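You operate a simulated robot arm through the tools that you are given. There is no shell and no other tool. Be economical: measure what you need, move in short steps, check, and stop when the job is done.

Carry out the task below with a simulated two-armed robot. There is one attempt and no reset: what you move stays moved.

## Task
Take the teal felt pad from the top of the front wall-side table and leave it on the grey paper pack there. Then take the paper disc from the top of the middle wall-side table and put it on the third board from the top of the sixth shelf bay. Then fetch the square pad and set it on the paper frame. Then fetch the paint bottle from the top of the middle window-side table and stand it on the top of the big grey block. Then open the right paint bench drawer. Keep to this order. Set down upright: paint bottle.

The check looks at the end state, three seconds after you hand in, the way a careful person would. Anything else that was tipped, shoved, dropped, spilled or broken makes it a failure.

## Robot
Two 7-joint arms with two-finger grippers on one trunk, on a base that drives. Base frame: it is fixed to the floor where the robot stands at the start and does not move with it; the origin is under the middle of the robot, x ahead of it, y to its left, z up. Units: m, degrees, N and s.
The left shoulder is at the start at [0.109, 0.216, 1.075], the right one opposite. With the tool pointing down near the work surface each hand reaches from about 0.36 to 0.86 m from the robot's upright axis, wherever it stands, measured 20 degrees to its own side. Places, roughly: felt pad [0.75, -0.25, 0.75]; paint bottle [1.25, 0.5, 0.75]; paper disc (11x11x4 cm) [0.6, 0.7, 0.7]; paper frame (12x9x3 cm) [0.8, 1.2, 0.8]; paper pack [0.75, -0.75, 0.75]; right paint bench drawer [-1.2, -4.2, 0.7]; square pad (8x6x2 cm) [1.6, 0.7, 0.7]; third board of the sixth shelf bay (37x26 cm) [1.16, 5.3, 1.26]; top of the big grey block [-0.7, -2.3, 0.8]. Payload 3.18 kg a hand.
Tool frame (each hand has its own): the origin (TCP) lies between the finger pads and is the grasp point; the fingertips stand 0.03 m ahead of it; z points along the fingers, y is the line along which they close. The gripper opens to 0.144 m. The gripper's body begins 0.103 m behind the TCP.
Orientation is told as [roll, pitch, yaw] about the base's x, y, z axes, in that order, counted from this pose: with the fingers straight down and closing along the base's y, the tool's x points along the base's -x, its y along +y and its z along -z.

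## Interface
- The arms move only by the tool send_rows. It takes "left_targets", "right_targets" or both (then of equal length, played together; a hand with none holds still); each is a list that holds one entry, the list of rows, each a list of 6 numbers: the shift along the tool's x, y, z in m, then the turn, a rotation vector about the tool's x, y, z in degrees. In form: [[[x, y, z, rx, ry, rz], ...]]. A call has 1 to 12 rows; each row shifts and turns the commanded pose from where the row before left it, along the tool's axes as they then stand. "left_fingers" and "right_fingers" are, for a hand that has rows, the finger opening in m, from 0 to 0.144, set as the call begins (left out, the last holds). Each row takes 0.2 s and may step no farther than 0.05 m and 8.6 degrees from the row before; otherwise, or with a gripper value out of range, the whole call is refused. Where a pose cannot be reached the arm comes as near as it can. A force on the tool above 40 N (or 10 N above the force at the start of the call, whichever is more), or a blocked arm, ends the call early, and 0.2 s more pass. Each finger halts on what it meets, pressing with about 39 N; the grip force reading is that of the motor and also rises with nothing between the fingers. The clock runs only during rows and for 0.2 s after the last one: add rows that do not move to give the fingers time. It gives the time, the measured TCP pose, the force on the tool (base axes), the opening and the grip force at its end, in the units of the frame above (readings bear some noise), with the torque about the TCP (base axes, N m) and any sound that the robot's microphone picked up.
- Cameras (640 x 400 px; columns grow to the right, rows downward): "scene" is now at [0.21, -0.022, 1.2437]; the picture's right is [-0.29, -0.96, 0.00], its down [-0.69, 0.21, -0.70] and it looks along [0.66, -0.20, -0.72] (base axes); focal length 214 px, centre (320, 200). "left" rides on the left gripper at [0.076, -0.016, -0.143] in its tool frame; the picture's right is [0.21, 0.98, 0.00], its down [-0.84, 0.18, -0.51] and it looks along [-0.50, 0.11, 0.86] (tool axes); focal length 218 px, centre (320, 200). "right" rides on the right gripper at [0.077, 0.016, -0.143] in its tool frame; the picture's right is [-0.21, 0.98, 0.00], its down [-0.84, -0.18, -0.51] and it looks along [-0.50, -0.11, 0.86] (tool axes); focal length 218 px, centre (320, 200). There is no depth. A picture from a camera that has moved, and an enlarged one, comes with that camera's place and axes in the base frame and with its lens.
- grab_frame(camera): a new picture of that camera. No time passes.
- raise_lower(by): slides the trunk up (or, below 0, down) by that many m; the arms and the scene camera ride with it, the base frame stays. It gives what a move gives, with no picture.
- steer(legs): drives the robot by 1 to 6 legs, each [ahead, left, turn to the left] in m, m and degrees, along the robot's own axes; the way and the turn of a leg run together, so that a leg with both is an arc; at most 1.5 m and 180 degrees a leg. The arms and the cameras ride along, it lands a little off, and it stops where it bumps. It gives what a move gives.
- turn_head(pan, tilt): turns the head with the scene camera to pan (to the left, within 80 degrees either way) and tilt (down, from -29 to 69), counted from straight ahead of the robot. It gives what a move gives.
- inspect(camera, box): a new picture of the part [left, top, right, bottom] of that camera's present view, enlarged. No time passes.
- sign_off(): hands the job in; it is judged then, once.

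Work in short steps. Places have to be worked out from the pictures, the camera data and where the tool is seen: move nearer, look again, correct. Check each grasp and each placing, and mend what went wrong. You have 165 turns and 118 pictures in all, those below and enlarged ones among them. Open the grippers and draw the arms clear of the work before you hand the job in, unless the task says otherwise.

The tools are called as a command line: name --argument value ..., lists and objects as JSON in quotes. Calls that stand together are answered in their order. send_rows: Moves the arms, as the interface text tells. Its arguments: {"type":"object","properties":{"left_targets":{"type":"array"},"left_fingers":{"type":"number"},"right_targets":{"type":"array"},"right_fingers":{"type":"number"}},"required":[]} The other tools are called the same way: raise_lower (by) slides the trunk up or down; steer (legs) drives the base; turn_head (pan, tilt) turns the head that bears the scene camera; grab_frame (camera) takes a picture; inspect (camera, box) takes an enlarged picture of a part of a camera's view; sign_off () hands the job in.

At the start:

```text
t: 0.0
left_eef_pos: [0.481, 0.1122, 0.9551]
left_orientation: [-0.1, 0.0, 0.1]
left_ft_force: [0.0, 0.2, -1.0]
left_torque: [-0.01, 0.02, -0.01]
left_finger_gap: 0.1439
left_grip_force: 0.0
right_eef_pos: [0.412, -0.3948, 1.0148]
right_orientation: [0.0, 0.0, -0.1]
right_ft_force: [0.0, -0.2, -0.4]
right_torque: [-0.01, 0.0, -0.06]
right_finger_gap: 0.144
right_grip_force: 0.0
trunk travel left (down, up): [-0.159, 0.21]
robot x, y, heading: [-0.0045, -0.0022, -0.0]
head pan, tilt: [-17.1, 46.0]
```

scene: 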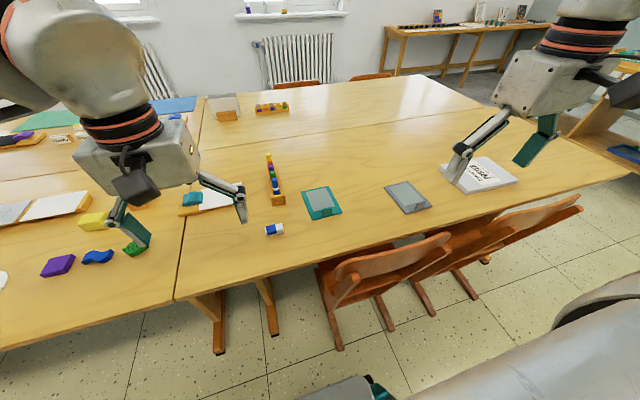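
right: 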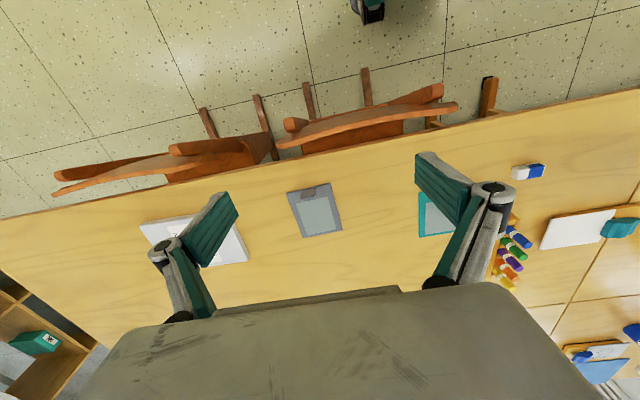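
left: 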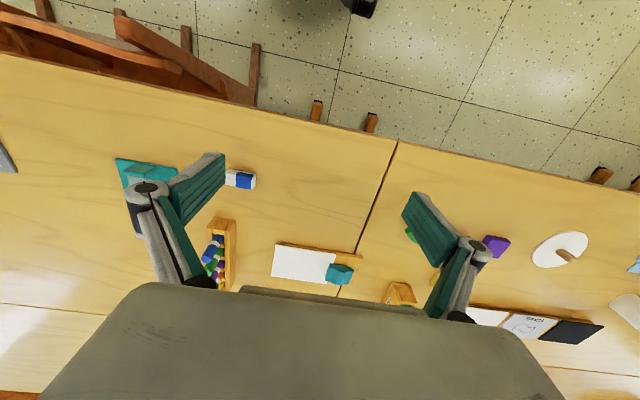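

I'll look closer at the front table to identify the felt pad and the pack.

inspect --camera "scene" --box '[240, 120, 560, 320]'

inspect --camera "right" --box '[120, 120, 560, 395]'

```text
2.00 times, centred on (400, 220) of scene
camera zoom: at [0.21, -0.022, 1.2437], right [-0.29, -0.96, 0.0], down [-0.69, 0.21, -0.7], along [0.66, -0.2, -0.72], focal length 429 px, centre (160, 160)
```

zoom: 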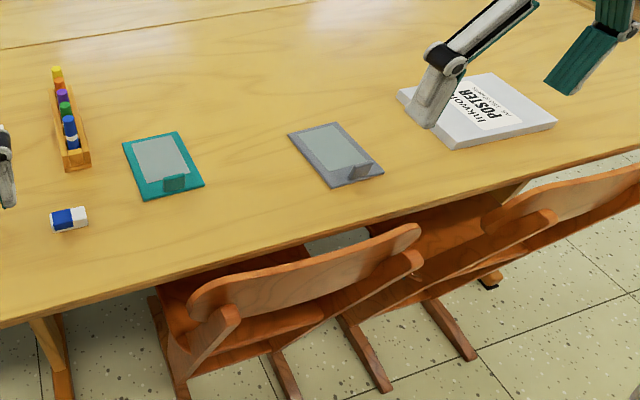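

```text
1.45 times, centred on (340, 258) of right
camera zoom: at [0.3364, -0.3777, 1.1592], right [0.21, 0.98, 0.0], down [0.84, -0.18, 0.51], along [0.5, -0.11, -0.86], focal length 318 px, centre (291, 116)
```

zoom: 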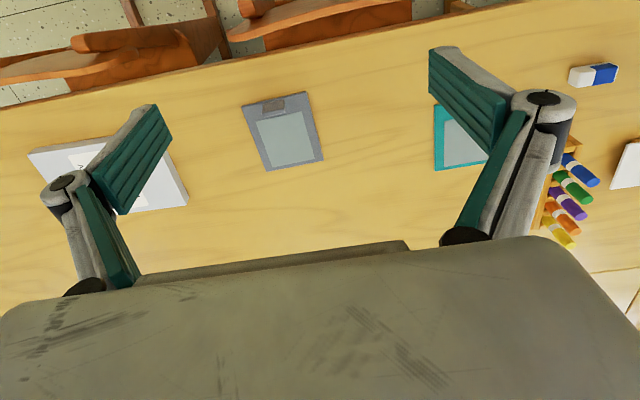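

The teal pad has an upright tab near its near edge, about [0.613, -0.167, 0.745]. The pack is centred at about [0.61, -0.72]. I'll bring the right hand above the tab.

send_rows --right_targets '[[[-0.0287, 0.0326, 0.0157, 0, 0, 0], [-0.0287, 0.0326, 0.0157, 0, 0, 0], [-0.0287, 0.0326, 0.0157, 0, 0, 0], [-0.0287, 0.0326, 0.0157, 0, 0, 0], [-0.0287, 0.0326, 0.0157, 0, 0, 0], [-0.0287, 0.0326, 0.0157, 0, 0, 0], [-0.0287, 0.0326, 0.0157, 0, 0, 0]]]'

send_rows --right_targets '[[[0, 0, 0, 0, 0, 8.2], [0, 0, 0, 0, 0, 8.2], [0, 0, 0, 0, 0, 8.2], [0, 0, 0, 0, 0, 8.2], [0, 0, 0, 0, 0, 8.2], [0, 0, 0, 0, 0, 8.2], [0, 0, 0, 0, 0, 8.2], [0, 0, 0, 0, 0, 8.2], [0, 0, 0, 0, 0, 8.2], [0, 0, 0, 0, 0, 8.2], [0, 0, 0, 0, 0, 8]]]'

grab_frame --camera "right"

grab_frame --camera "scene"

```text
t: 1.6
left_eef_pos: [0.4832, 0.1113, 0.9546]
left_orientation: [0.0, 0.2, 0.0]
left_ft_force: [-0.2, -0.2, 0.0]
left_torque: [0.05, 0.06, 0.01]
left_finger_gap: 0.1438
left_grip_force: 0.0
right_eef_pos: [0.6061, -0.1802, 0.9065]
right_orientation: [0.2, 0.3, -0.6]
right_ft_force: [-0.2, 0.1, 0.5]
right_torque: [0.04, 0.05, 0.02]
right_finger_gap: 0.144
right_grip_force: 0.0
right hand out of reach, approached as far as the arm can: row 7
trunk travel left (down, up): [-0.159, 0.21]
robot x, y, heading: [0.0013, 0.0019, 0.1]
head pan, tilt: [-17.1, 46.0]
```

```text
t: 4.0
left_eef_pos: [0.4829, 0.1131, 0.9553]
left_orientation: [0.0, 0.0, 0.1]
left_ft_force: [-0.3, 0.1, 0.1]
left_torque: [0.0, -0.02, 0.03]
left_finger_gap: 0.1439
left_grip_force: 0.0
right_eef_pos: [0.6061, -0.1791, 0.91]
right_orientation: [0.1, 0.0, -90.2]
right_ft_force: [0.7, 0.6, 0.3]
right_torque: [0.0, -0.01, 0.04]
right_finger_gap: 0.144
right_grip_force: 0.1
trunk travel left (down, up): [-0.159, 0.21]
robot x, y, heading: [0.0011, -0.0005, -0.1]
head pan, tilt: [-17.1, 46.0]
```

```text
112 pictures are left
camera right: at [0.6223, -0.1017, 1.0524], right [0.98, -0.21, 0.0], down [-0.18, -0.84, 0.51], along [-0.11, -0.5, -0.86], focal length 218 px, centre (320, 200)
```

right: 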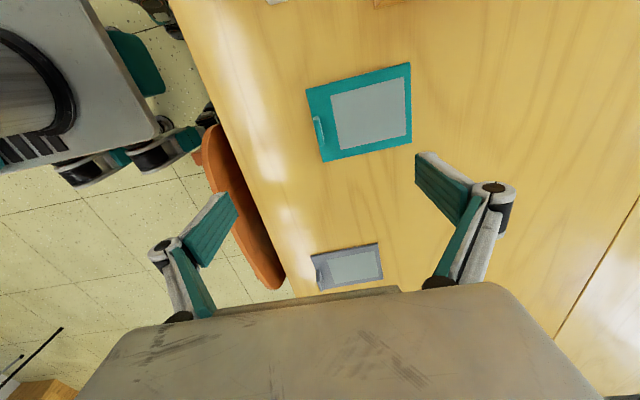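

```text
111 pictures are left
camera scene: at [0.2099, -0.022, 1.2437], right [-0.29, -0.96, 0.0], down [-0.69, 0.21, -0.7], along [0.66, -0.2, -0.72], focal length 214 px, centre (320, 200)
```

scene: 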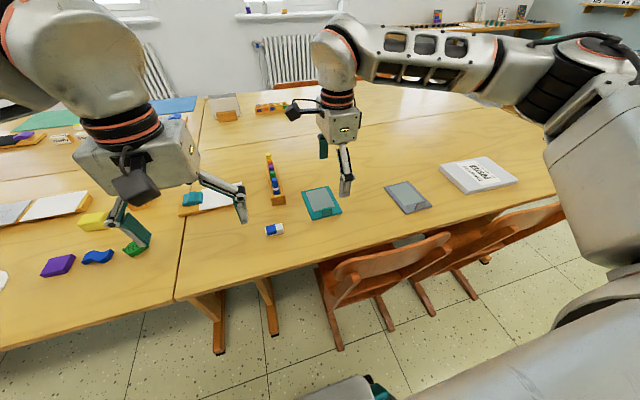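

The tab stands up by about 2 cm at [0.606, -0.172]. I'll lower partway with the fingers half open and check.

send_rows --right_targets '[[[0.004, 0, 0.03, 0, 0, 0], [0.003, 0, 0.03, 0, 0, 0], [0, 0, 0.03, 0, 0, 0]]]' --right_fingers 0.06

grab_frame --camera "right"

inspect --camera "scene" --box '[260, 140, 420, 240]'

```text
t: 4.8
left_eef_pos: [0.4827, 0.1118, 0.9548]
left_orientation: [0.1, 0.1, 0.1]
left_ft_force: [0.4, -0.6, 0.5]
left_torque: [-0.01, 0.03, 0.01]
left_finger_gap: 0.1439
left_grip_force: 0.1
right_eef_pos: [0.6062, -0.1758, 0.8505]
right_orientation: [-0.2, 0.1, -90.1]
right_ft_force: [-0.6, 0.5, 0.0]
right_torque: [-0.02, 0.02, -0.04]
right_finger_gap: 0.06
right_grip_force: 0.1
right hand out of reach, approached as far as the arm can: row 2
trunk travel left (down, up): [-0.159, 0.21]
robot x, y, heading: [-0.0021, 0.0, 0.0]
head pan, tilt: [-17.1, 46.0]
```

```text
110 pictures are left
camera right: at [0.6226, -0.0983, 0.9944], right [0.98, -0.21, 0.0], down [-0.18, -0.84, 0.51], along [-0.11, -0.5, -0.86], focal length 218 px, centre (320, 200)
```

right: 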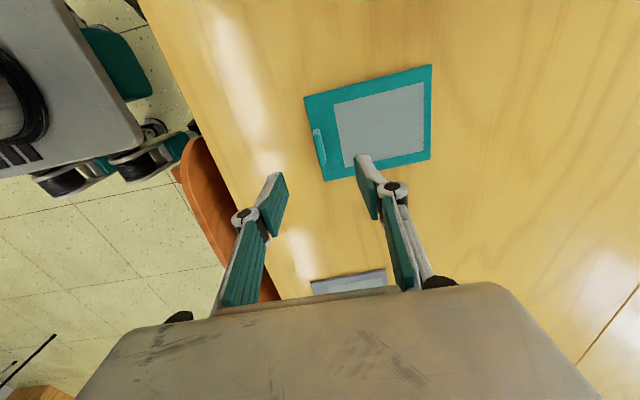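

```text
4.00 times, centred on (340, 190) of scene
camera zoom: at [0.211, -0.0222, 1.2433], right [-0.29, -0.96, 0.0], down [-0.69, 0.21, -0.69], along [0.66, -0.2, -0.72], focal length 858 px, centre (240, 240)
```

zoom: 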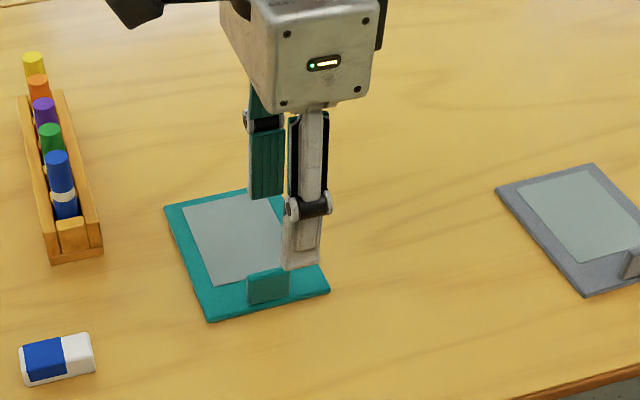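

The tab lines up between the fingers to within about 5 mm. I'll nudge toward it and come down with the trunk.

send_rows --right_targets '[[[0.004, 0, 0, 0, 0, 0]]]'

raise_lower --by -0.076

grab_frame --camera "right"

inspect --camera "scene" --box '[260, 140, 420, 240]'

```text
t: 5.2
left_eef_pos: [0.4819, 0.1132, 0.9562]
left_orientation: [0.0, 0.0, 0.1]
left_ft_force: [0.0, -1.1, -0.1]
left_torque: [0.0, 0.03, 0.04]
left_finger_gap: 0.144
left_grip_force: 0.0
right_eef_pos: [0.6054, -0.175, 0.8517]
right_orientation: [0.0, 0.1, -90.1]
right_ft_force: [0.1, -0.2, -0.7]
right_torque: [-0.02, -0.02, -0.02]
right_finger_gap: 0.06
right_grip_force: 0.1
right hand out of reach, approached as far as the arm can: row 1
trunk travel left (down, up): [-0.159, 0.21]
robot x, y, heading: [-0.0014, -0.0027, 0.1]
head pan, tilt: [-17.1, 46.0]
```

```text
t: 6.3
left_eef_pos: [0.4814, 0.1126, 0.881]
left_orientation: [-0.1, -0.1, 0.1]
left_ft_force: [-0.9, -0.3, 1.0]
left_torque: [-0.02, -0.02, -0.01]
left_finger_gap: 0.1437
left_grip_force: 0.1
right_eef_pos: [0.6029, -0.1738, 0.7734]
right_orientation: [0.0, 0.1, -90.1]
right_ft_force: [-0.9, -0.1, 4.2]
right_torque: [0.02, -0.14, 0.0]
right_finger_gap: 0.0609
right_grip_force: 0.4
trunk travel left (down, up): [-0.083, 0.286]
robot x, y, heading: [-0.0015, -0.0032, 0.0]
head pan, tilt: [-17.1, 46.0]
```

```text
108 pictures are left
camera right: at [0.6191, -0.0967, 0.9185], right [0.98, -0.21, 0.0], down [-0.18, -0.84, 0.51], along [-0.11, -0.5, -0.86], focal length 218 px, centre (320, 200)
```

right: 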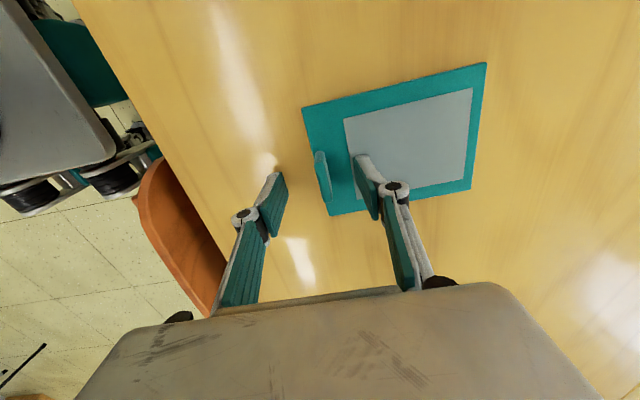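

```text
4.00 times, centred on (340, 190) of scene
camera zoom: at [0.2923, -0.0219, 1.1503], right [-0.29, -0.96, 0.0], down [-0.69, 0.21, -0.7], along [0.67, -0.2, -0.72], focal length 858 px, centre (240, 240)
```

zoom: 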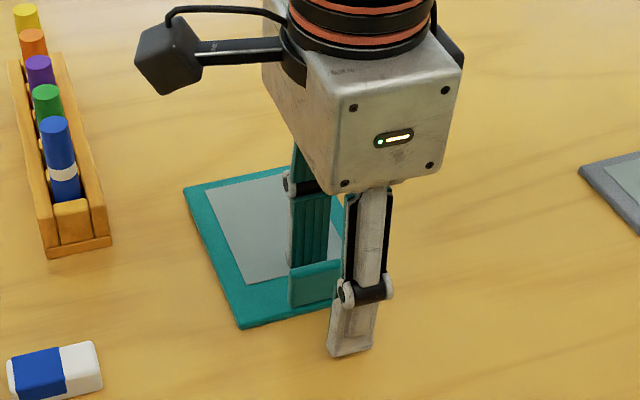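

The tab is centred between the fingertips, with slight contact below. I'll lift 3 mm and close.

send_rows --right_targets '[[[0, 0.002, -0.003, 0, 0, 0], [0, 0, 0, 0, 0, 0], [0, 0, 0, 0, 0, 0], [0, 0, 0, 0, 0, 0]]]' --right_fingers 0.0

grab_frame --camera "right"

```text
t: 7.3
left_eef_pos: [0.4817, 0.1129, 0.8796]
left_orientation: [0.1, -0.1, 0.2]
left_ft_force: [0.5, -0.9, -0.8]
left_torque: [0.02, -0.02, -0.02]
left_finger_gap: 0.1439
left_grip_force: 0.1
right_eef_pos: [0.6063, -0.1749, 0.7781]
right_orientation: [0.0, 0.0, -90.2]
right_ft_force: [-0.2, -0.3, -0.1]
right_torque: [-0.01, 0.04, -0.01]
right_finger_gap: 0.0067
right_grip_force: 38.2
trunk travel left (down, up): [-0.083, 0.286]
robot x, y, heading: [-0.0004, -0.0038, -0.2]
head pan, tilt: [-17.1, 46.0]
```

```text
106 pictures are left
camera right: at [0.6224, -0.0972, 0.9217], right [0.98, -0.21, 0.0], down [-0.18, -0.84, 0.51], along [-0.11, -0.5, -0.86], focal length 218 px, centre (320, 200)
```

right: 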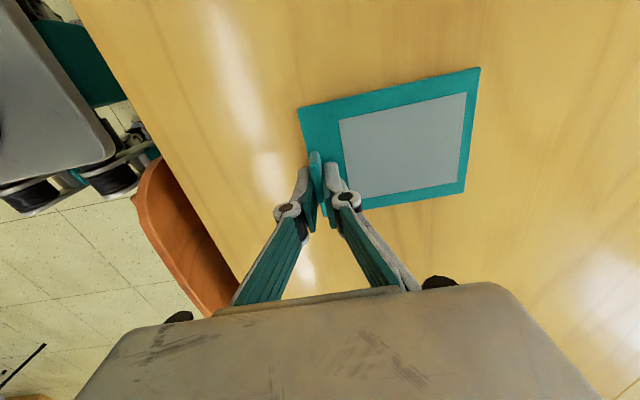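

Gripped (6.7 mm gap). I'll lift it and look.

send_rows --right_targets '[[[0, 0, -0.03, 0, 0, 0], [0, 0, -0.04, 0, 0, 0], [0, 0, -0.04, 0, 0, 0]]]'

grab_frame --camera "scene"

grab_frame --camera "right"

```text
t: 8.1
left_eef_pos: [0.482, 0.1122, 0.8793]
left_orientation: [0.0, -0.1, 0.1]
left_ft_force: [0.2, 0.3, -0.2]
left_torque: [-0.01, -0.03, -0.01]
left_finger_gap: 0.1438
left_grip_force: 0.2
right_eef_pos: [0.6091, -0.1745, 0.8888]
right_orientation: [0.1, 0.0, -90.1]
right_ft_force: [0.6, -0.6, -0.2]
right_torque: [-0.01, -0.01, 0.0]
right_finger_gap: 0.0068
right_grip_force: 37.4
trunk travel left (down, up): [-0.083, 0.286]
robot x, y, heading: [-0.0024, -0.0014, 0.1]
head pan, tilt: [-17.1, 46.0]
```

```text
105 pictures are left
camera scene: at [0.2922, -0.022, 1.1507], right [-0.29, -0.96, 0.0], down [-0.69, 0.21, -0.7], along [0.67, -0.2, -0.72], focal length 214 px, centre (320, 200)
```

scene: 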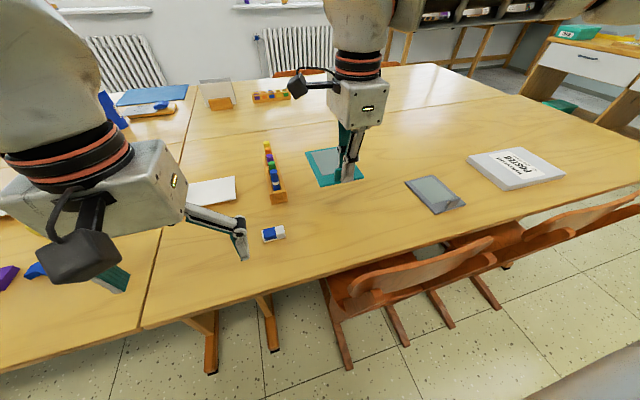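

```text
104 pictures are left
camera right: at [0.6241, -0.0979, 1.0319], right [0.98, -0.21, 0.0], down [-0.18, -0.84, 0.51], along [-0.11, -0.5, -0.86], focal length 218 px, centre (320, 200)
```

right: 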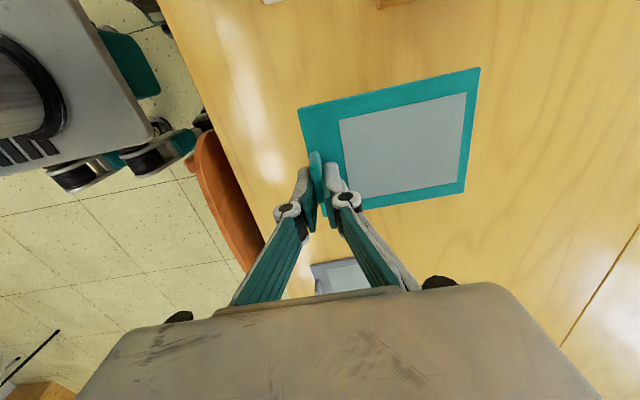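

Pad hangs level. I'll carry it over the pack, target TCP about [0.55, -0.726].

send_rows --right_targets '[[[-0.0459, -0.005, 0, 0, 0, 0], [-0.0459, -0.005, 0, 0, 0, 0], [-0.0459, -0.005, 0, 0, 0, 0], [-0.0459, -0.005, 0, 0, 0, 0], [-0.0459, -0.005, 0, 0, 0, 0], [-0.0459, -0.005, 0, 0, 0, 0], [-0.0459, -0.005, 0, 0, 0, 0], [-0.0459, -0.005, 0, 0, 0, 0], [-0.0459, -0.005, 0, 0, 0, 0], [-0.0459, -0.005, 0, 0, 0, 0], [-0.0459, -0.005, 0, 0, 0, 0], [-0.0459, -0.005, 0, 0, 0, 0]]]'

turn_head --pan -50 --tilt 40

grab_frame --camera "scene"

grab_frame --camera "right"

```text
t: 10.7
left_eef_pos: [0.483, 0.1114, 0.8805]
left_orientation: [0.1, 0.1, 0.1]
left_ft_force: [0.0, 0.1, 0.8]
left_torque: [-0.01, 0.02, 0.0]
left_finger_gap: 0.1438
left_grip_force: 0.0
right_eef_pos: [0.5475, -0.7248, 0.8884]
right_orientation: [-0.1, 0.1, -90.1]
right_ft_force: [0.0, 0.8, 0.8]
right_torque: [0.03, 0.02, 0.0]
right_finger_gap: 0.0068
right_grip_force: 38.0
trunk travel left (down, up): [-0.083, 0.286]
robot x, y, heading: [-0.0028, -0.0005, 0.1]
head pan, tilt: [-17.1, 46.0]
```

```text
t: 11.7
left_eef_pos: [0.4821, 0.1122, 0.8791]
left_orientation: [0.1, 0.0, 0.2]
left_ft_force: [0.0, 0.7, -0.3]
left_torque: [-0.01, 0.0, 0.0]
left_finger_gap: 0.144
left_grip_force: 0.1
right_eef_pos: [0.5469, -0.7232, 0.8881]
right_orientation: [-0.1, 0.0, -90.1]
right_ft_force: [-0.2, -0.5, -1.0]
right_torque: [0.06, 0.03, -0.01]
right_finger_gap: 0.0068
right_grip_force: 36.5
trunk travel left (down, up): [-0.083, 0.286]
robot x, y, heading: [0.0037, -0.001, -0.2]
head pan, tilt: [-50.0, 40.0]
```

```text
103 pictures are left
camera scene: at [0.2708, -0.0635, 1.1588], right [-0.77, -0.64, 0.0], down [-0.41, 0.49, -0.77], along [0.49, -0.59, -0.64], focal length 214 px, centre (320, 200)
```

scene: 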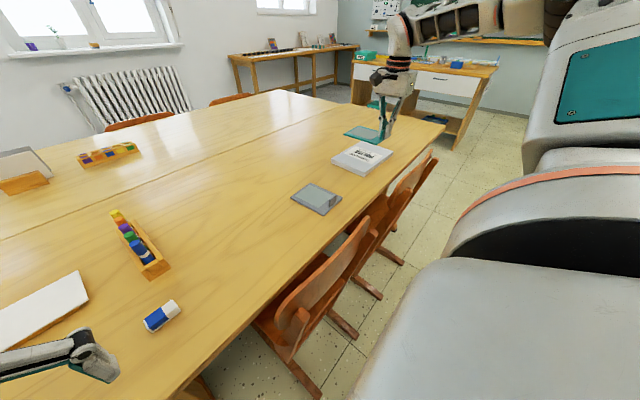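

```text
102 pictures are left
camera right: at [0.5641, -0.6464, 1.0316], right [0.98, -0.21, 0.0], down [-0.18, -0.84, 0.51], along [-0.11, -0.5, -0.86], focal length 218 px, centre (320, 200)
```

right: 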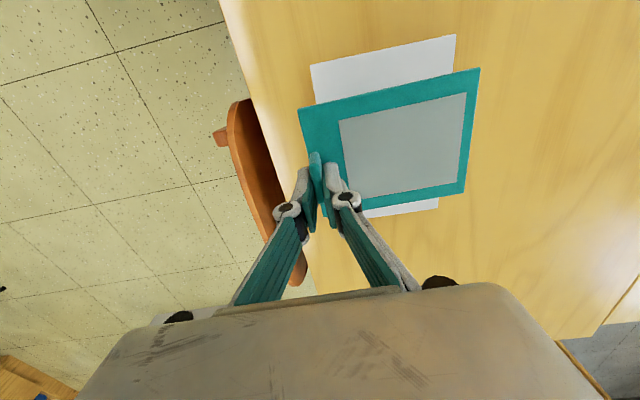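

Pad centre is about [0.609, -0.72] and pack centre about [0.626, -0.747]. I'll shift by that and lower.

send_rows --right_targets '[[[-0.027, 0.017, 0, 0, 0, 0], [0, 0, 0.03, 0, 0, 0], [0, 0, 0.03, 0, 0, 0]]]'

grab_frame --camera "right"

inspect --camera "scene" --box '[310, 90, 470, 190]'

```text
t: 12.5
left_eef_pos: [0.4833, 0.1128, 0.8788]
left_orientation: [0.0, 0.1, 0.1]
left_ft_force: [0.7, 0.4, -0.9]
left_torque: [0.0, 0.01, -0.01]
left_finger_gap: 0.1442
left_grip_force: 0.1
right_eef_pos: [0.5648, -0.752, 0.8259]
right_orientation: [-0.1, 0.0, -90.1]
right_ft_force: [-1.2, -0.1, -0.6]
right_torque: [0.02, 0.09, 0.0]
right_finger_gap: 0.0069
right_grip_force: 37.8
trunk travel left (down, up): [-0.083, 0.286]
robot x, y, heading: [0.0003, -0.0015, -0.0]
head pan, tilt: [-50.0, 40.0]
```

```text
101 pictures are left
camera right: at [0.5815, -0.6749, 0.97], right [0.98, -0.21, 0.0], down [-0.18, -0.84, 0.51], along [-0.11, -0.5, -0.86], focal length 218 px, centre (320, 200)
```

right: 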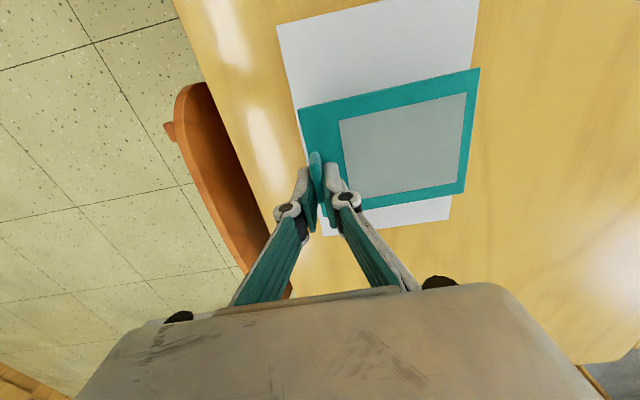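

```text
4.00 times, centred on (390, 140) of scene
camera zoom: at [0.2714, -0.0639, 1.1584], right [-0.77, -0.64, 0.0], down [-0.41, 0.49, -0.77], along [0.49, -0.59, -0.64], focal length 858 px, centre (40, 440)
```

zoom: 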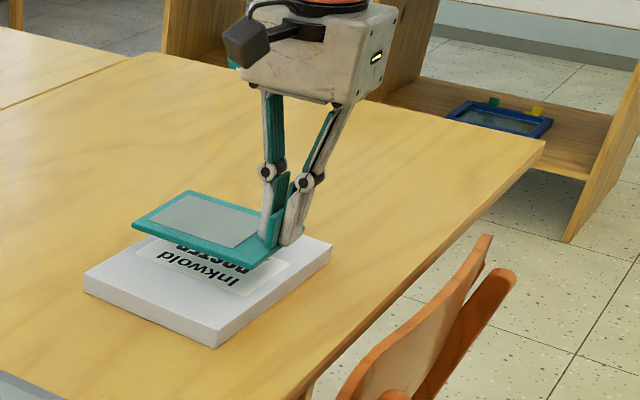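

Pad is centred over the pack. I'll lower in small steps until contact.

send_rows --right_targets '[[[0, 0, 0.007, 0, 0, 0], [0, 0, 0.005, 0, 0, 0], [0, 0, 0.004, 0, 0, 0], [0, 0, 0, 0, 0, 0]]]'

inspect --camera "scene" --box '[310, 90, 470, 190]'

```text
t: 13.5
left_eef_pos: [0.4813, 0.1118, 0.8805]
left_orientation: [0.0, 0.0, 0.1]
left_ft_force: [1.0, 0.9, 0.3]
left_torque: [-0.02, -0.02, -0.02]
left_finger_gap: 0.1442
left_grip_force: 0.0
right_eef_pos: [0.5637, -0.7522, 0.8124]
right_orientation: [0.0, 0.0, -90.1]
right_ft_force: [0.3, 0.0, -0.2]
right_torque: [0.01, 0.01, -0.01]
right_finger_gap: 0.007
right_grip_force: 37.5
trunk travel left (down, up): [-0.083, 0.286]
robot x, y, heading: [0.0012, 0.0012, 0.2]
head pan, tilt: [-50.0, 40.0]
```

```text
4.00 times, centred on (390, 140) of scene
camera zoom: at [0.2707, -0.0635, 1.1588], right [-0.77, -0.64, 0.0], down [-0.41, 0.49, -0.77], along [0.49, -0.59, -0.64], focal length 858 px, centre (40, 440)
```

zoom: 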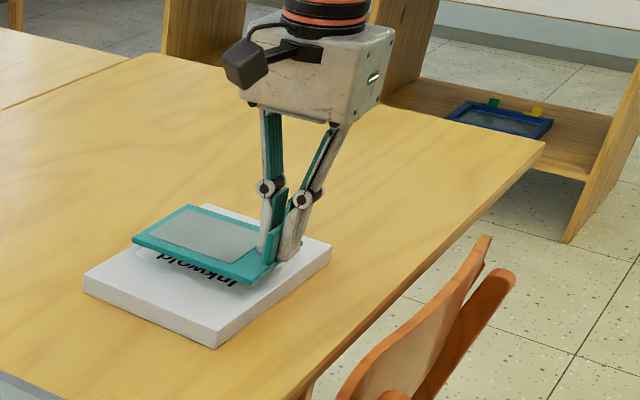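

Still a small gap, no contact. I'll continue down in small steps.

send_rows --right_targets '[[[0, 0, 0.004, 0, 0, 0], [0, 0, 0.003, 0, 0, 0], [0, 0, 0.003, 0, 0, 0], [0, 0, 0, 0, 0, 0]]]'

inspect --camera "scene" --box '[310, 90, 470, 190]'

```text
t: 14.5
left_eef_pos: [0.4819, 0.1117, 0.8798]
left_orientation: [0.0, 0.0, 0.1]
left_ft_force: [0.2, -0.5, -0.3]
left_torque: [-0.02, 0.0, 0.01]
left_finger_gap: 0.1439
left_grip_force: 0.0
right_eef_pos: [0.5624, -0.7515, 0.801]
right_orientation: [-0.1, 0.1, -90.1]
right_ft_force: [0.2, 0.7, 0.5]
right_torque: [0.0, 0.03, 0.0]
right_finger_gap: 0.0069
right_grip_force: 38.0
trunk travel left (down, up): [-0.083, 0.286]
robot x, y, heading: [-0.0004, 0.0019, 0.1]
head pan, tilt: [-50.0, 40.0]
```

```text
4.00 times, centred on (390, 140) of scene
camera zoom: at [0.2707, -0.0635, 1.1588], right [-0.77, -0.64, 0.0], down [-0.41, 0.49, -0.77], along [0.49, -0.59, -0.64], focal length 858 px, centre (40, 440)
```

zoom: 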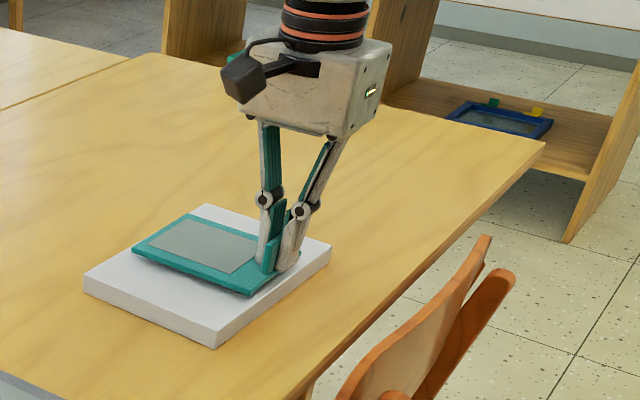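

Almost touching; a few more mm until force appears.

send_rows --right_targets '[[[0, 0, 0.002, 0, 0, 0], [0, 0, 0.002, 0, 0, 0], [0, 0, 0, 0, 0, 0]]]'

```text
t: 15.3
left_eef_pos: [0.4832, 0.112, 0.8804]
left_orientation: [-0.1, 0.0, 0.1]
left_ft_force: [-0.2, -0.3, -0.6]
left_torque: [-0.01, -0.03, 0.01]
left_finger_gap: 0.1441
left_grip_force: 0.1
right_eef_pos: [0.5627, -0.7521, 0.7976]
right_orientation: [0.0, 0.0, -90.1]
right_ft_force: [-0.3, -0.4, -0.1]
right_torque: [-0.04, 0.03, 0.02]
right_finger_gap: 0.0067
right_grip_force: 38.1
trunk travel left (down, up): [-0.083, 0.286]
robot x, y, heading: [-0.0004, 0.0002, -0.0]
head pan, tilt: [-50.0, 40.0]
```

send_rows --right_targets '[[[0, 0, 0.002, 0, 0, 0], [0, 0, 0.002, 0, 0, 0], [0, 0, 0, 0, 0, 0]]]'

inspect --camera "scene" --box '[310, 90, 470, 190]'

```text
t: 16.1
left_eef_pos: [0.4812, 0.1125, 0.8791]
left_orientation: [-0.1, 0.1, 0.2]
left_ft_force: [-0.6, 0.0, -0.2]
left_torque: [-0.02, 0.01, -0.02]
left_finger_gap: 0.1441
left_grip_force: 0.0
right_eef_pos: [0.5632, -0.7522, 0.7949]
right_orientation: [0.1, -0.1, -90.1]
right_ft_force: [-2.1, -2.1, 7.0]
right_torque: [0.14, 0.02, 0.05]
right_finger_gap: 0.0067
right_grip_force: 37.8
trunk travel left (down, up): [-0.083, 0.286]
robot x, y, heading: [0.0027, -0.0008, -0.2]
head pan, tilt: [-50.0, 40.0]
```

```text
4.00 times, centred on (390, 140) of scene
camera zoom: at [0.2701, -0.0633, 1.1591], right [-0.77, -0.64, 0.0], down [-0.41, 0.49, -0.77], along [0.49, -0.59, -0.64], focal length 858 px, centre (40, 440)
```

zoom: 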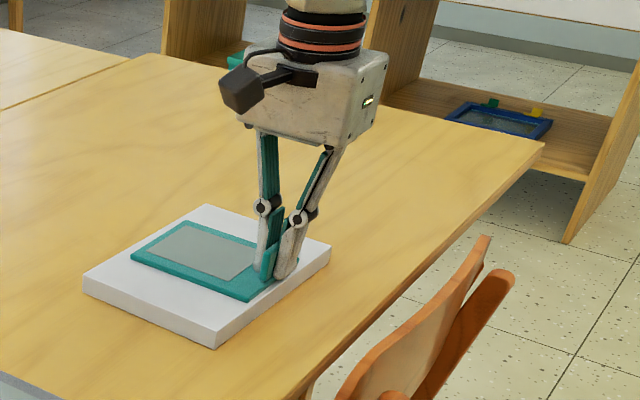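

In contact at 7 N, well centred. Release and rise.

send_rows --right_targets '[[[0, 0, -0.0015, 0, 0, 0], [0, 0, 0, 0, 0, 0], [0, 0, 0, 0, 0, 0]]]' --right_fingers 0.04

send_rows --right_targets '[[[0, 0, -0.02, 0, 0, 0], [0, 0, -0.04, 0, 0, 0], [0, 0, -0.045, 0, 0, 0]]]'

inspect --camera "scene" --box '[310, 90, 470, 190]'

turn_head --pan 30 --tilt 40

grab_frame --camera "scene"

```text
t: 16.9
left_eef_pos: [0.4822, 0.1124, 0.8788]
left_orientation: [-0.1, 0.0, 0.2]
left_ft_force: [0.4, 0.2, 0.0]
left_torque: [-0.03, 0.01, 0.0]
left_finger_gap: 0.1441
left_grip_force: 0.0
right_eef_pos: [0.5636, -0.7514, 0.796]
right_orientation: [0.0, 0.0, -90.1]
right_ft_force: [-0.3, 0.6, 0.5]
right_torque: [0.0, -0.01, 0.0]
right_finger_gap: 0.0399
right_grip_force: 0.0
trunk travel left (down, up): [-0.083, 0.286]
robot x, y, heading: [-0.0018, 0.0007, -0.2]
head pan, tilt: [-50.0, 40.0]
```

```text
t: 17.7
left_eef_pos: [0.4824, 0.1134, 0.8805]
left_orientation: [-0.1, -0.1, 0.1]
left_ft_force: [-0.7, 0.6, 0.6]
left_torque: [-0.06, -0.02, -0.02]
left_finger_gap: 0.144
left_grip_force: 0.1
right_eef_pos: [0.5614, -0.7504, 0.9021]
right_orientation: [0.1, 0.0, -89.9]
right_ft_force: [-0.6, 0.4, 0.6]
right_torque: [0.01, -0.02, -0.01]
right_finger_gap: 0.0401
right_grip_force: 0.1
trunk travel left (down, up): [-0.083, 0.286]
robot x, y, heading: [-0.0007, -0.0039, -0.3]
head pan, tilt: [-50.0, 40.0]
```

```text
4.00 times, centred on (390, 140) of scene
camera zoom: at [0.2702, -0.0629, 1.1591], right [-0.77, -0.64, 0.0], down [-0.41, 0.49, -0.77], along [0.49, -0.59, -0.64], focal length 858 px, centre (40, 440)
```

zoom: 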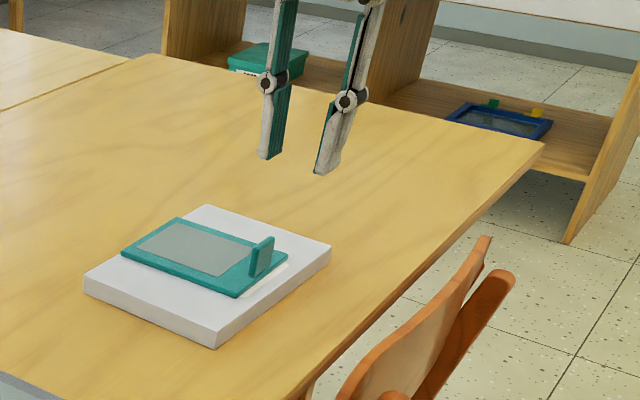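

```text
t: 19.2
left_eef_pos: [0.4822, 0.1111, 0.8802]
left_orientation: [0.0, 0.1, 0.1]
left_ft_force: [-0.1, 0.1, -0.4]
left_torque: [0.01, -0.01, -0.01]
left_finger_gap: 0.1444
left_grip_force: 0.1
right_eef_pos: [0.561, -0.7521, 0.8999]
right_orientation: [0.0, 0.0, -90.1]
right_ft_force: [0.9, -0.3, 0.7]
right_torque: [0.0, -0.02, 0.01]
right_finger_gap: 0.04
right_grip_force: 0.0
trunk travel left (down, up): [-0.083, 0.286]
robot x, y, heading: [0.0002, -0.0026, 0.2]
head pan, tilt: [30.0, 40.0]
```

```text
95 pictures are left
camera scene: at [0.2897, 0.044, 1.1588], right [0.5, -0.87, 0.0], down [-0.56, -0.32, -0.77], along [0.66, 0.38, -0.64], focal length 214 px, centre (320, 200)
```

scene: 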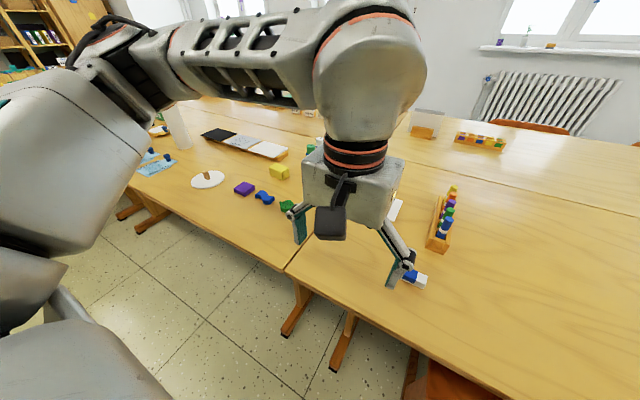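

The pad is resting well on the pack. Next I'll look at the disc and, from afar, the shelf.

inspect --camera "scene" --box '[130, 100, 330, 225]'

turn_head --pan 70 --tilt 10

grab_frame --camera "scene"

```text
3.20 times, centred on (230, 162) of scene
camera zoom: at [0.2897, 0.044, 1.1588], right [0.5, -0.87, 0.0], down [-0.56, -0.32, -0.77], along [0.66, 0.38, -0.64], focal length 686 px, centre (608, 320)
```

zoom: 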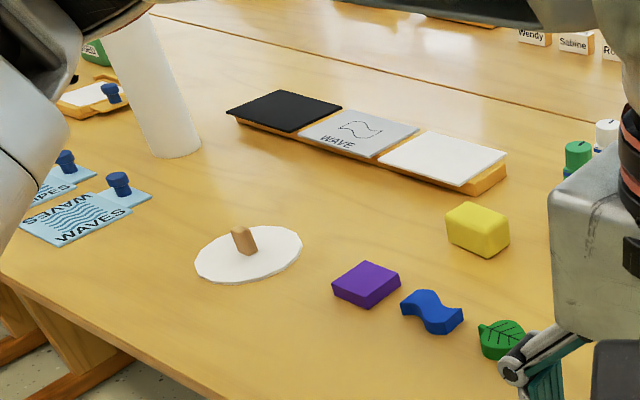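

```text
t: 20.3
left_eef_pos: [0.4814, 0.1122, 0.8809]
left_orientation: [0.0, 0.0, 0.1]
left_ft_force: [0.0, -0.5, 0.2]
left_torque: [0.0, -0.01, 0.0]
left_finger_gap: 0.1443
left_grip_force: 0.1
right_eef_pos: [0.5609, -0.7502, 0.9005]
right_orientation: [0.0, 0.0, -90.1]
right_ft_force: [0.6, 0.5, -0.7]
right_torque: [-0.01, 0.01, 0.0]
right_finger_gap: 0.0399
right_grip_force: 0.0
trunk travel left (down, up): [-0.083, 0.286]
robot x, y, heading: [-0.0005, 0.0014, 0.0]
head pan, tilt: [70.0, 10.0]
```

```text
93 pictures are left
camera scene: at [0.248, 0.089, 1.2064], right [0.94, -0.34, 0.0], down [-0.06, -0.16, -0.98], along [0.34, 0.93, -0.17], focal length 214 px, centre (320, 200)
```

scene: 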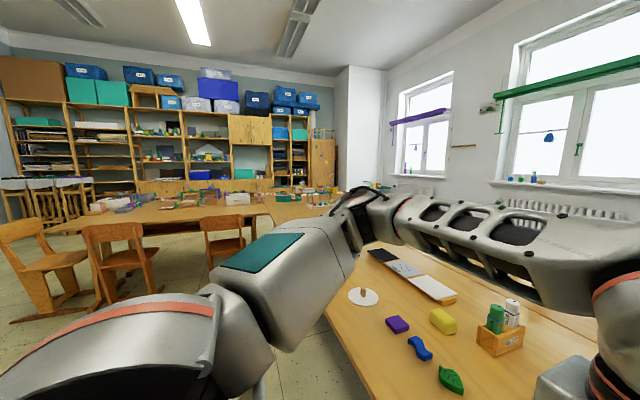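

Zoom into the shelf wall around (282, 161).

inspect --camera "scene" --box '[140, 80, 340, 205]'

```text
3.20 times, centred on (240, 142) of scene
camera zoom: at [0.248, 0.089, 1.2064], right [0.94, -0.34, 0.0], down [-0.06, -0.16, -0.98], along [0.34, 0.93, -0.17], focal length 686 px, centre (576, 384)
```

zoom: 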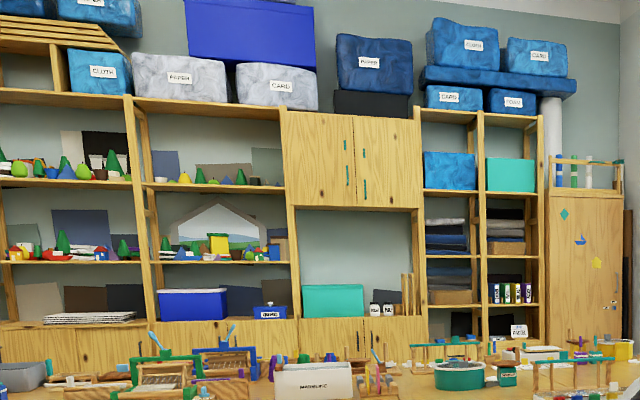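

The sixth bay is the narrow one right of the cupboard (x≈1.16), and its third board holds a stack. First the disc: I'll raise the trunk, then sidestep left so it is in front of the left hand.

raise_lower --by 0.08

steer --legs '[[0, 0.5, 0]]'

turn_head --pan 20 --tilt 45

grab_frame --camera "scene"

grab_frame --camera "left"

```text
t: 21.5
left_eef_pos: [0.4828, 0.1119, 0.9579]
left_orientation: [0.0, 0.1, 0.1]
left_ft_force: [0.0, 0.1, -0.5]
left_torque: [0.05, 0.05, 0.0]
left_finger_gap: 0.1439
left_grip_force: 0.1
right_eef_pos: [0.5642, -0.7514, 0.9778]
right_orientation: [-0.2, 0.1, -90.1]
right_ft_force: [-0.1, -0.7, -0.3]
right_torque: [-0.01, 0.09, 0.03]
right_finger_gap: 0.04
right_grip_force: 0.1
trunk travel left (down, up): [-0.163, 0.206]
robot x, y, heading: [-0.0013, -0.0017, 0.0]
head pan, tilt: [70.0, 10.0]
```

```text
t: 26.6
left_eef_pos: [0.4869, 0.6271, 0.96]
left_orientation: [0.0, 0.0, -0.9]
left_ft_force: [-0.6, 0.0, -0.3]
left_torque: [0.01, -0.01, 0.0]
left_finger_gap: 0.1439
left_grip_force: 0.1
right_eef_pos: [0.5543, -0.2391, 0.9811]
right_orientation: [0.0, 0.0, -90.9]
right_ft_force: [-0.6, -0.1, 0.1]
right_torque: [-0.03, 0.0, -0.04]
right_finger_gap: 0.0401
right_grip_force: 0.1
trunk travel left (down, up): [-0.163, 0.206]
robot x, y, heading: [0.0032, 0.5189, -0.7]
head pan, tilt: [70.0, 10.0]
```

```text
t: 27.7
left_eef_pos: [0.4883, 0.6267, 0.9601]
left_orientation: [0.0, 0.0, -0.9]
left_ft_force: [0.2, -0.9, -0.6]
left_torque: [-0.04, -0.02, 0.0]
left_finger_gap: 0.1438
left_grip_force: 0.1
right_eef_pos: [0.5548, -0.2383, 0.9794]
right_orientation: [0.0, 0.1, -91.0]
right_ft_force: [0.2, 0.3, 0.3]
right_torque: [0.02, 0.0, 0.02]
right_finger_gap: 0.04
right_grip_force: 0.1
trunk travel left (down, up): [-0.163, 0.206]
robot x, y, heading: [0.004, 0.5208, -0.9]
head pan, tilt: [20.0, 45.0]
```

```text
91 pictures are left
camera scene: at [0.2101, 0.5479, 1.2496], right [0.33, -0.94, 0.0], down [-0.67, -0.23, -0.71], along [0.67, 0.23, -0.71], focal length 214 px, centre (320, 200)
```

scene: 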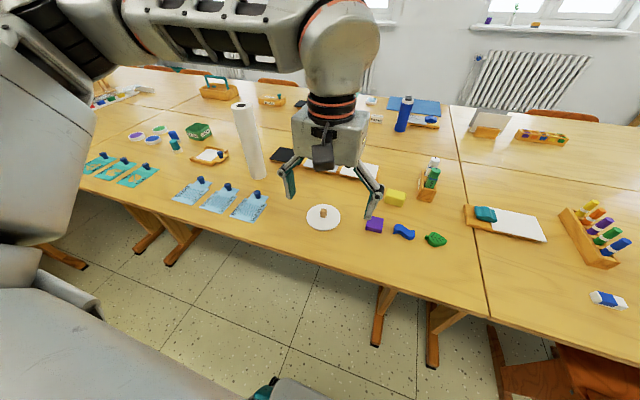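

```text
90 pictures are left
camera left: at [0.4102, 0.6114, 1.1022], right [-0.19, 0.98, 0.0], down [0.85, 0.17, 0.51], along [0.5, 0.1, -0.86], focal length 218 px, centre (320, 200)
```

left: 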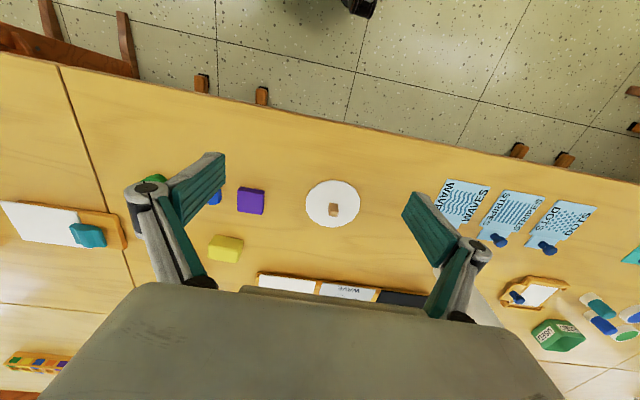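

inspect --camera "left" --box '[285, 170, 385, 233]'

inspect --camera "scene" --box '[270, 180, 380, 250]'

```text
6.35 times, centred on (335, 202) of left
camera zoom: at [0.4102, 0.6114, 1.1022], right [-0.19, 0.98, 0.0], down [0.85, 0.17, 0.51], along [0.5, 0.1, -0.86], focal length 1386 px, centre (225, 190)
```

zoom: 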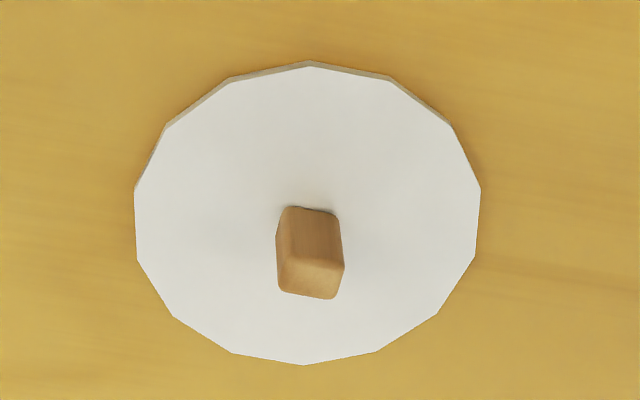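

```text
5.71 times, centred on (325, 215) of scene
camera zoom: at [0.2101, 0.5479, 1.2496], right [0.33, -0.94, 0.0], down [-0.67, -0.23, -0.71], along [0.67, 0.23, -0.71], focal length 1226 px, centre (291, 114)
```

zoom: 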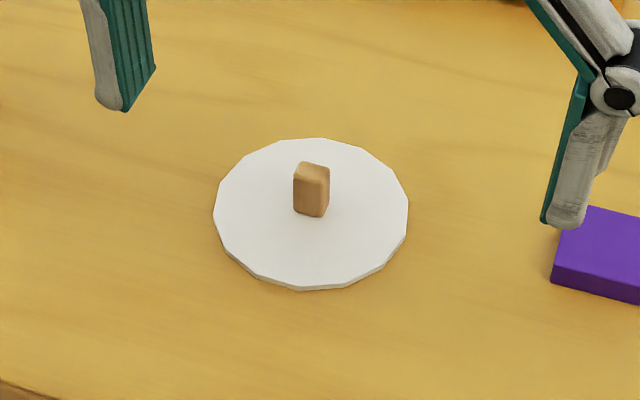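

The handle is a 1.7 cm block, 3 cm tall, at [0.626, 0.68]. Because it goes into a shelf, I'll pitch the left hand 45° forward and approach it from the front.

send_rows --left_targets '[[[0, 0, 0, 0, -7.5, 0], [0, 0, 0, 0, -7.5, 0], [0, 0, 0, 0, -7.5, 0], [0, 0, 0, 0, -7.5, 0], [0, 0, 0, 0, -7.5, 0], [0, 0, 0, 0, -7.5, 0], [0.012, 0.0135, 0.0375, 0, 0, 0], [0.012, 0.0135, 0.0375, 0, 0, 0], [0.012, 0.0135, 0.0375, 0, 0, 0], [0.012, 0.0135, 0.0375, 0, 0, 0]]]' --left_fingers 0.06

grab_frame --camera "left"

grab_frame --camera "scene"

```text
t: 29.9
left_eef_pos: [0.5626, 0.6721, 0.8215]
left_orientation: [0.2, -45.0, -1.1]
left_ft_force: [-0.3, -0.3, 0.2]
left_torque: [0.06, -0.04, 0.05]
left_finger_gap: 0.06
left_grip_force: 0.0
left hand out of reach, approached as far as the arm can: row 6
right_eef_pos: [0.552, -0.2408, 0.9786]
right_orientation: [-0.1, 0.1, -91.1]
right_ft_force: [0.3, -1.2, -1.2]
right_torque: [0.07, -0.05, -0.01]
right_finger_gap: 0.04
right_grip_force: 0.0
trunk travel left (down, up): [-0.163, 0.206]
robot x, y, heading: [0.0075, 0.5213, -1.0]
head pan, tilt: [20.0, 45.0]
```

```text
87 pictures are left
camera left: at [0.4065, 0.6588, 0.8678], right [-0.13, 0.98, -0.15], down [0.24, 0.17, 0.96], along [0.96, 0.09, -0.26], focal length 218 px, centre (320, 200)
```

left: 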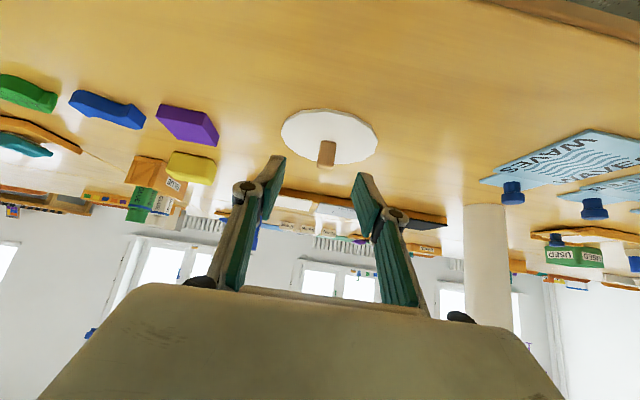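

```text
86 pictures are left
camera scene: at [0.2096, 0.5455, 1.2498], right [0.33, -0.95, 0.0], down [-0.67, -0.23, -0.71], along [0.67, 0.23, -0.71], focal length 214 px, centre (320, 200)
```

scene: 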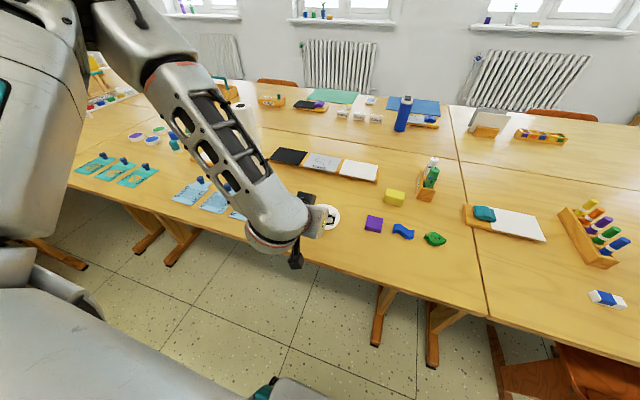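

Handle computed at [0.628, 0.679], in line with the fingers. I'll advance along the tool axis and grip.

send_rows --left_targets '[[[0, 0.004, 0.025, 0, 0, 0], [0, 0.004, 0.02, 0, 0, 0], [0.001, 0, 0.018, 0, 0, 0]]]'

inspect --camera "left" --box '[200, 80, 440, 230]'

```text
t: 30.7
left_eef_pos: [0.6117, 0.6752, 0.7838]
left_orientation: [0.2, -44.4, -0.9]
left_ft_force: [-0.2, -0.5, 0.3]
left_torque: [-0.01, 0.0, 0.02]
left_finger_gap: 0.0597
left_grip_force: 0.1
left hand out of reach, approached as far as the arm can: row 2, 3
right_eef_pos: [0.553, -0.2386, 0.979]
right_orientation: [-0.1, 0.1, -91.0]
right_ft_force: [0.0, -0.4, -0.2]
right_torque: [0.01, 0.05, 0.01]
right_finger_gap: 0.0399
right_grip_force: 0.1
trunk travel left (down, up): [-0.163, 0.206]
robot x, y, heading: [0.0033, 0.5222, -1.1]
head pan, tilt: [20.0, 45.0]
```

```text
2.67 times, centred on (320, 155) of left
camera zoom: at [0.4558, 0.6615, 0.8322], right [-0.14, 0.98, -0.14], down [0.25, 0.17, 0.95], along [0.96, 0.1, -0.27], focal length 582 px, centre (320, 320)
```

zoom: 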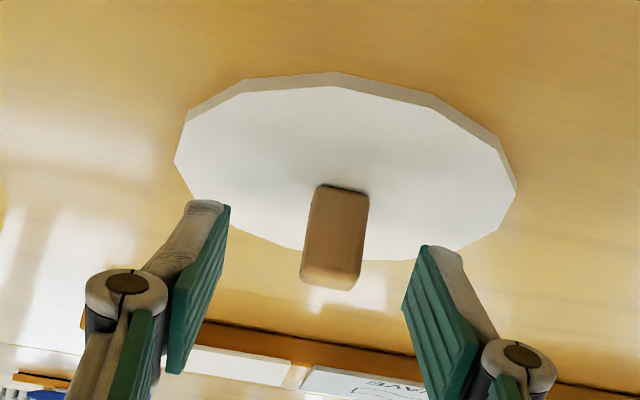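

Slightly high because the arm is at its reach limit; I'll lower with the trunk 9 mm and close.

raise_lower --by -0.009

send_rows --left_targets '[[[0, 0.003, 0, 0, 0, 0], [0, 0, 0, 0, 0, 0], [0, 0, 0, 0, 0, 0], [0, 0, 0, 0, 0, 0]]]' --left_fingers 0.0

inspect --camera "left" --box '[200, 80, 440, 230]'

```text
t: 31.3
left_eef_pos: [0.6158, 0.6744, 0.7755]
left_orientation: [0.2, -44.7, -0.8]
left_ft_force: [-0.8, -0.9, 0.5]
left_torque: [-0.02, -0.03, 0.02]
left_finger_gap: 0.0599
left_grip_force: 0.1
right_eef_pos: [0.5536, -0.2399, 0.9713]
right_orientation: [0.1, 0.0, -90.9]
right_ft_force: [-0.2, 0.4, 0.7]
right_torque: [-0.02, -0.01, -0.01]
right_finger_gap: 0.0399
right_grip_force: 0.0
trunk travel left (down, up): [-0.154, 0.215]
robot x, y, heading: [0.0079, 0.522, -1.3]
head pan, tilt: [20.0, 45.0]
```

```text
t: 32.3
left_eef_pos: [0.6151, 0.6778, 0.7767]
left_orientation: [0.3, -44.4, -0.9]
left_ft_force: [-0.5, 0.0, 0.4]
left_torque: [0.01, -0.02, -0.03]
left_finger_gap: 0.0164
left_grip_force: 39.4
right_eef_pos: [0.5536, -0.24, 0.9723]
right_orientation: [0.1, 0.1, -90.9]
right_ft_force: [-1.2, -0.3, 0.0]
right_torque: [0.03, 0.0, 0.02]
right_finger_gap: 0.04
right_grip_force: 0.1
trunk travel left (down, up): [-0.154, 0.215]
robot x, y, heading: [0.0037, 0.5213, -1.0]
head pan, tilt: [20.0, 45.0]
```

```text
2.67 times, centred on (320, 155) of left
camera zoom: at [0.4583, 0.663, 0.8244], right [-0.14, 0.98, -0.14], down [0.25, 0.17, 0.95], along [0.96, 0.1, -0.27], focal length 582 px, centre (320, 320)
```

zoom: 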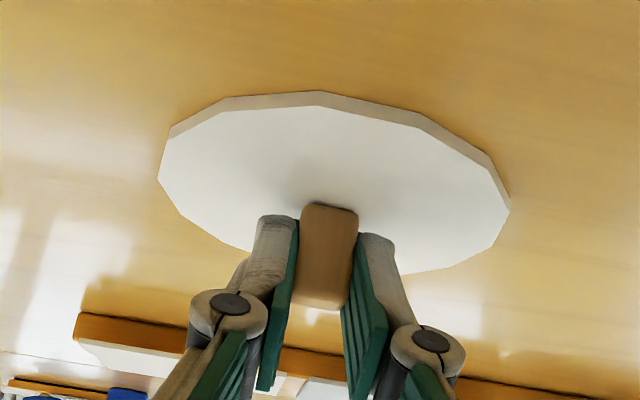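

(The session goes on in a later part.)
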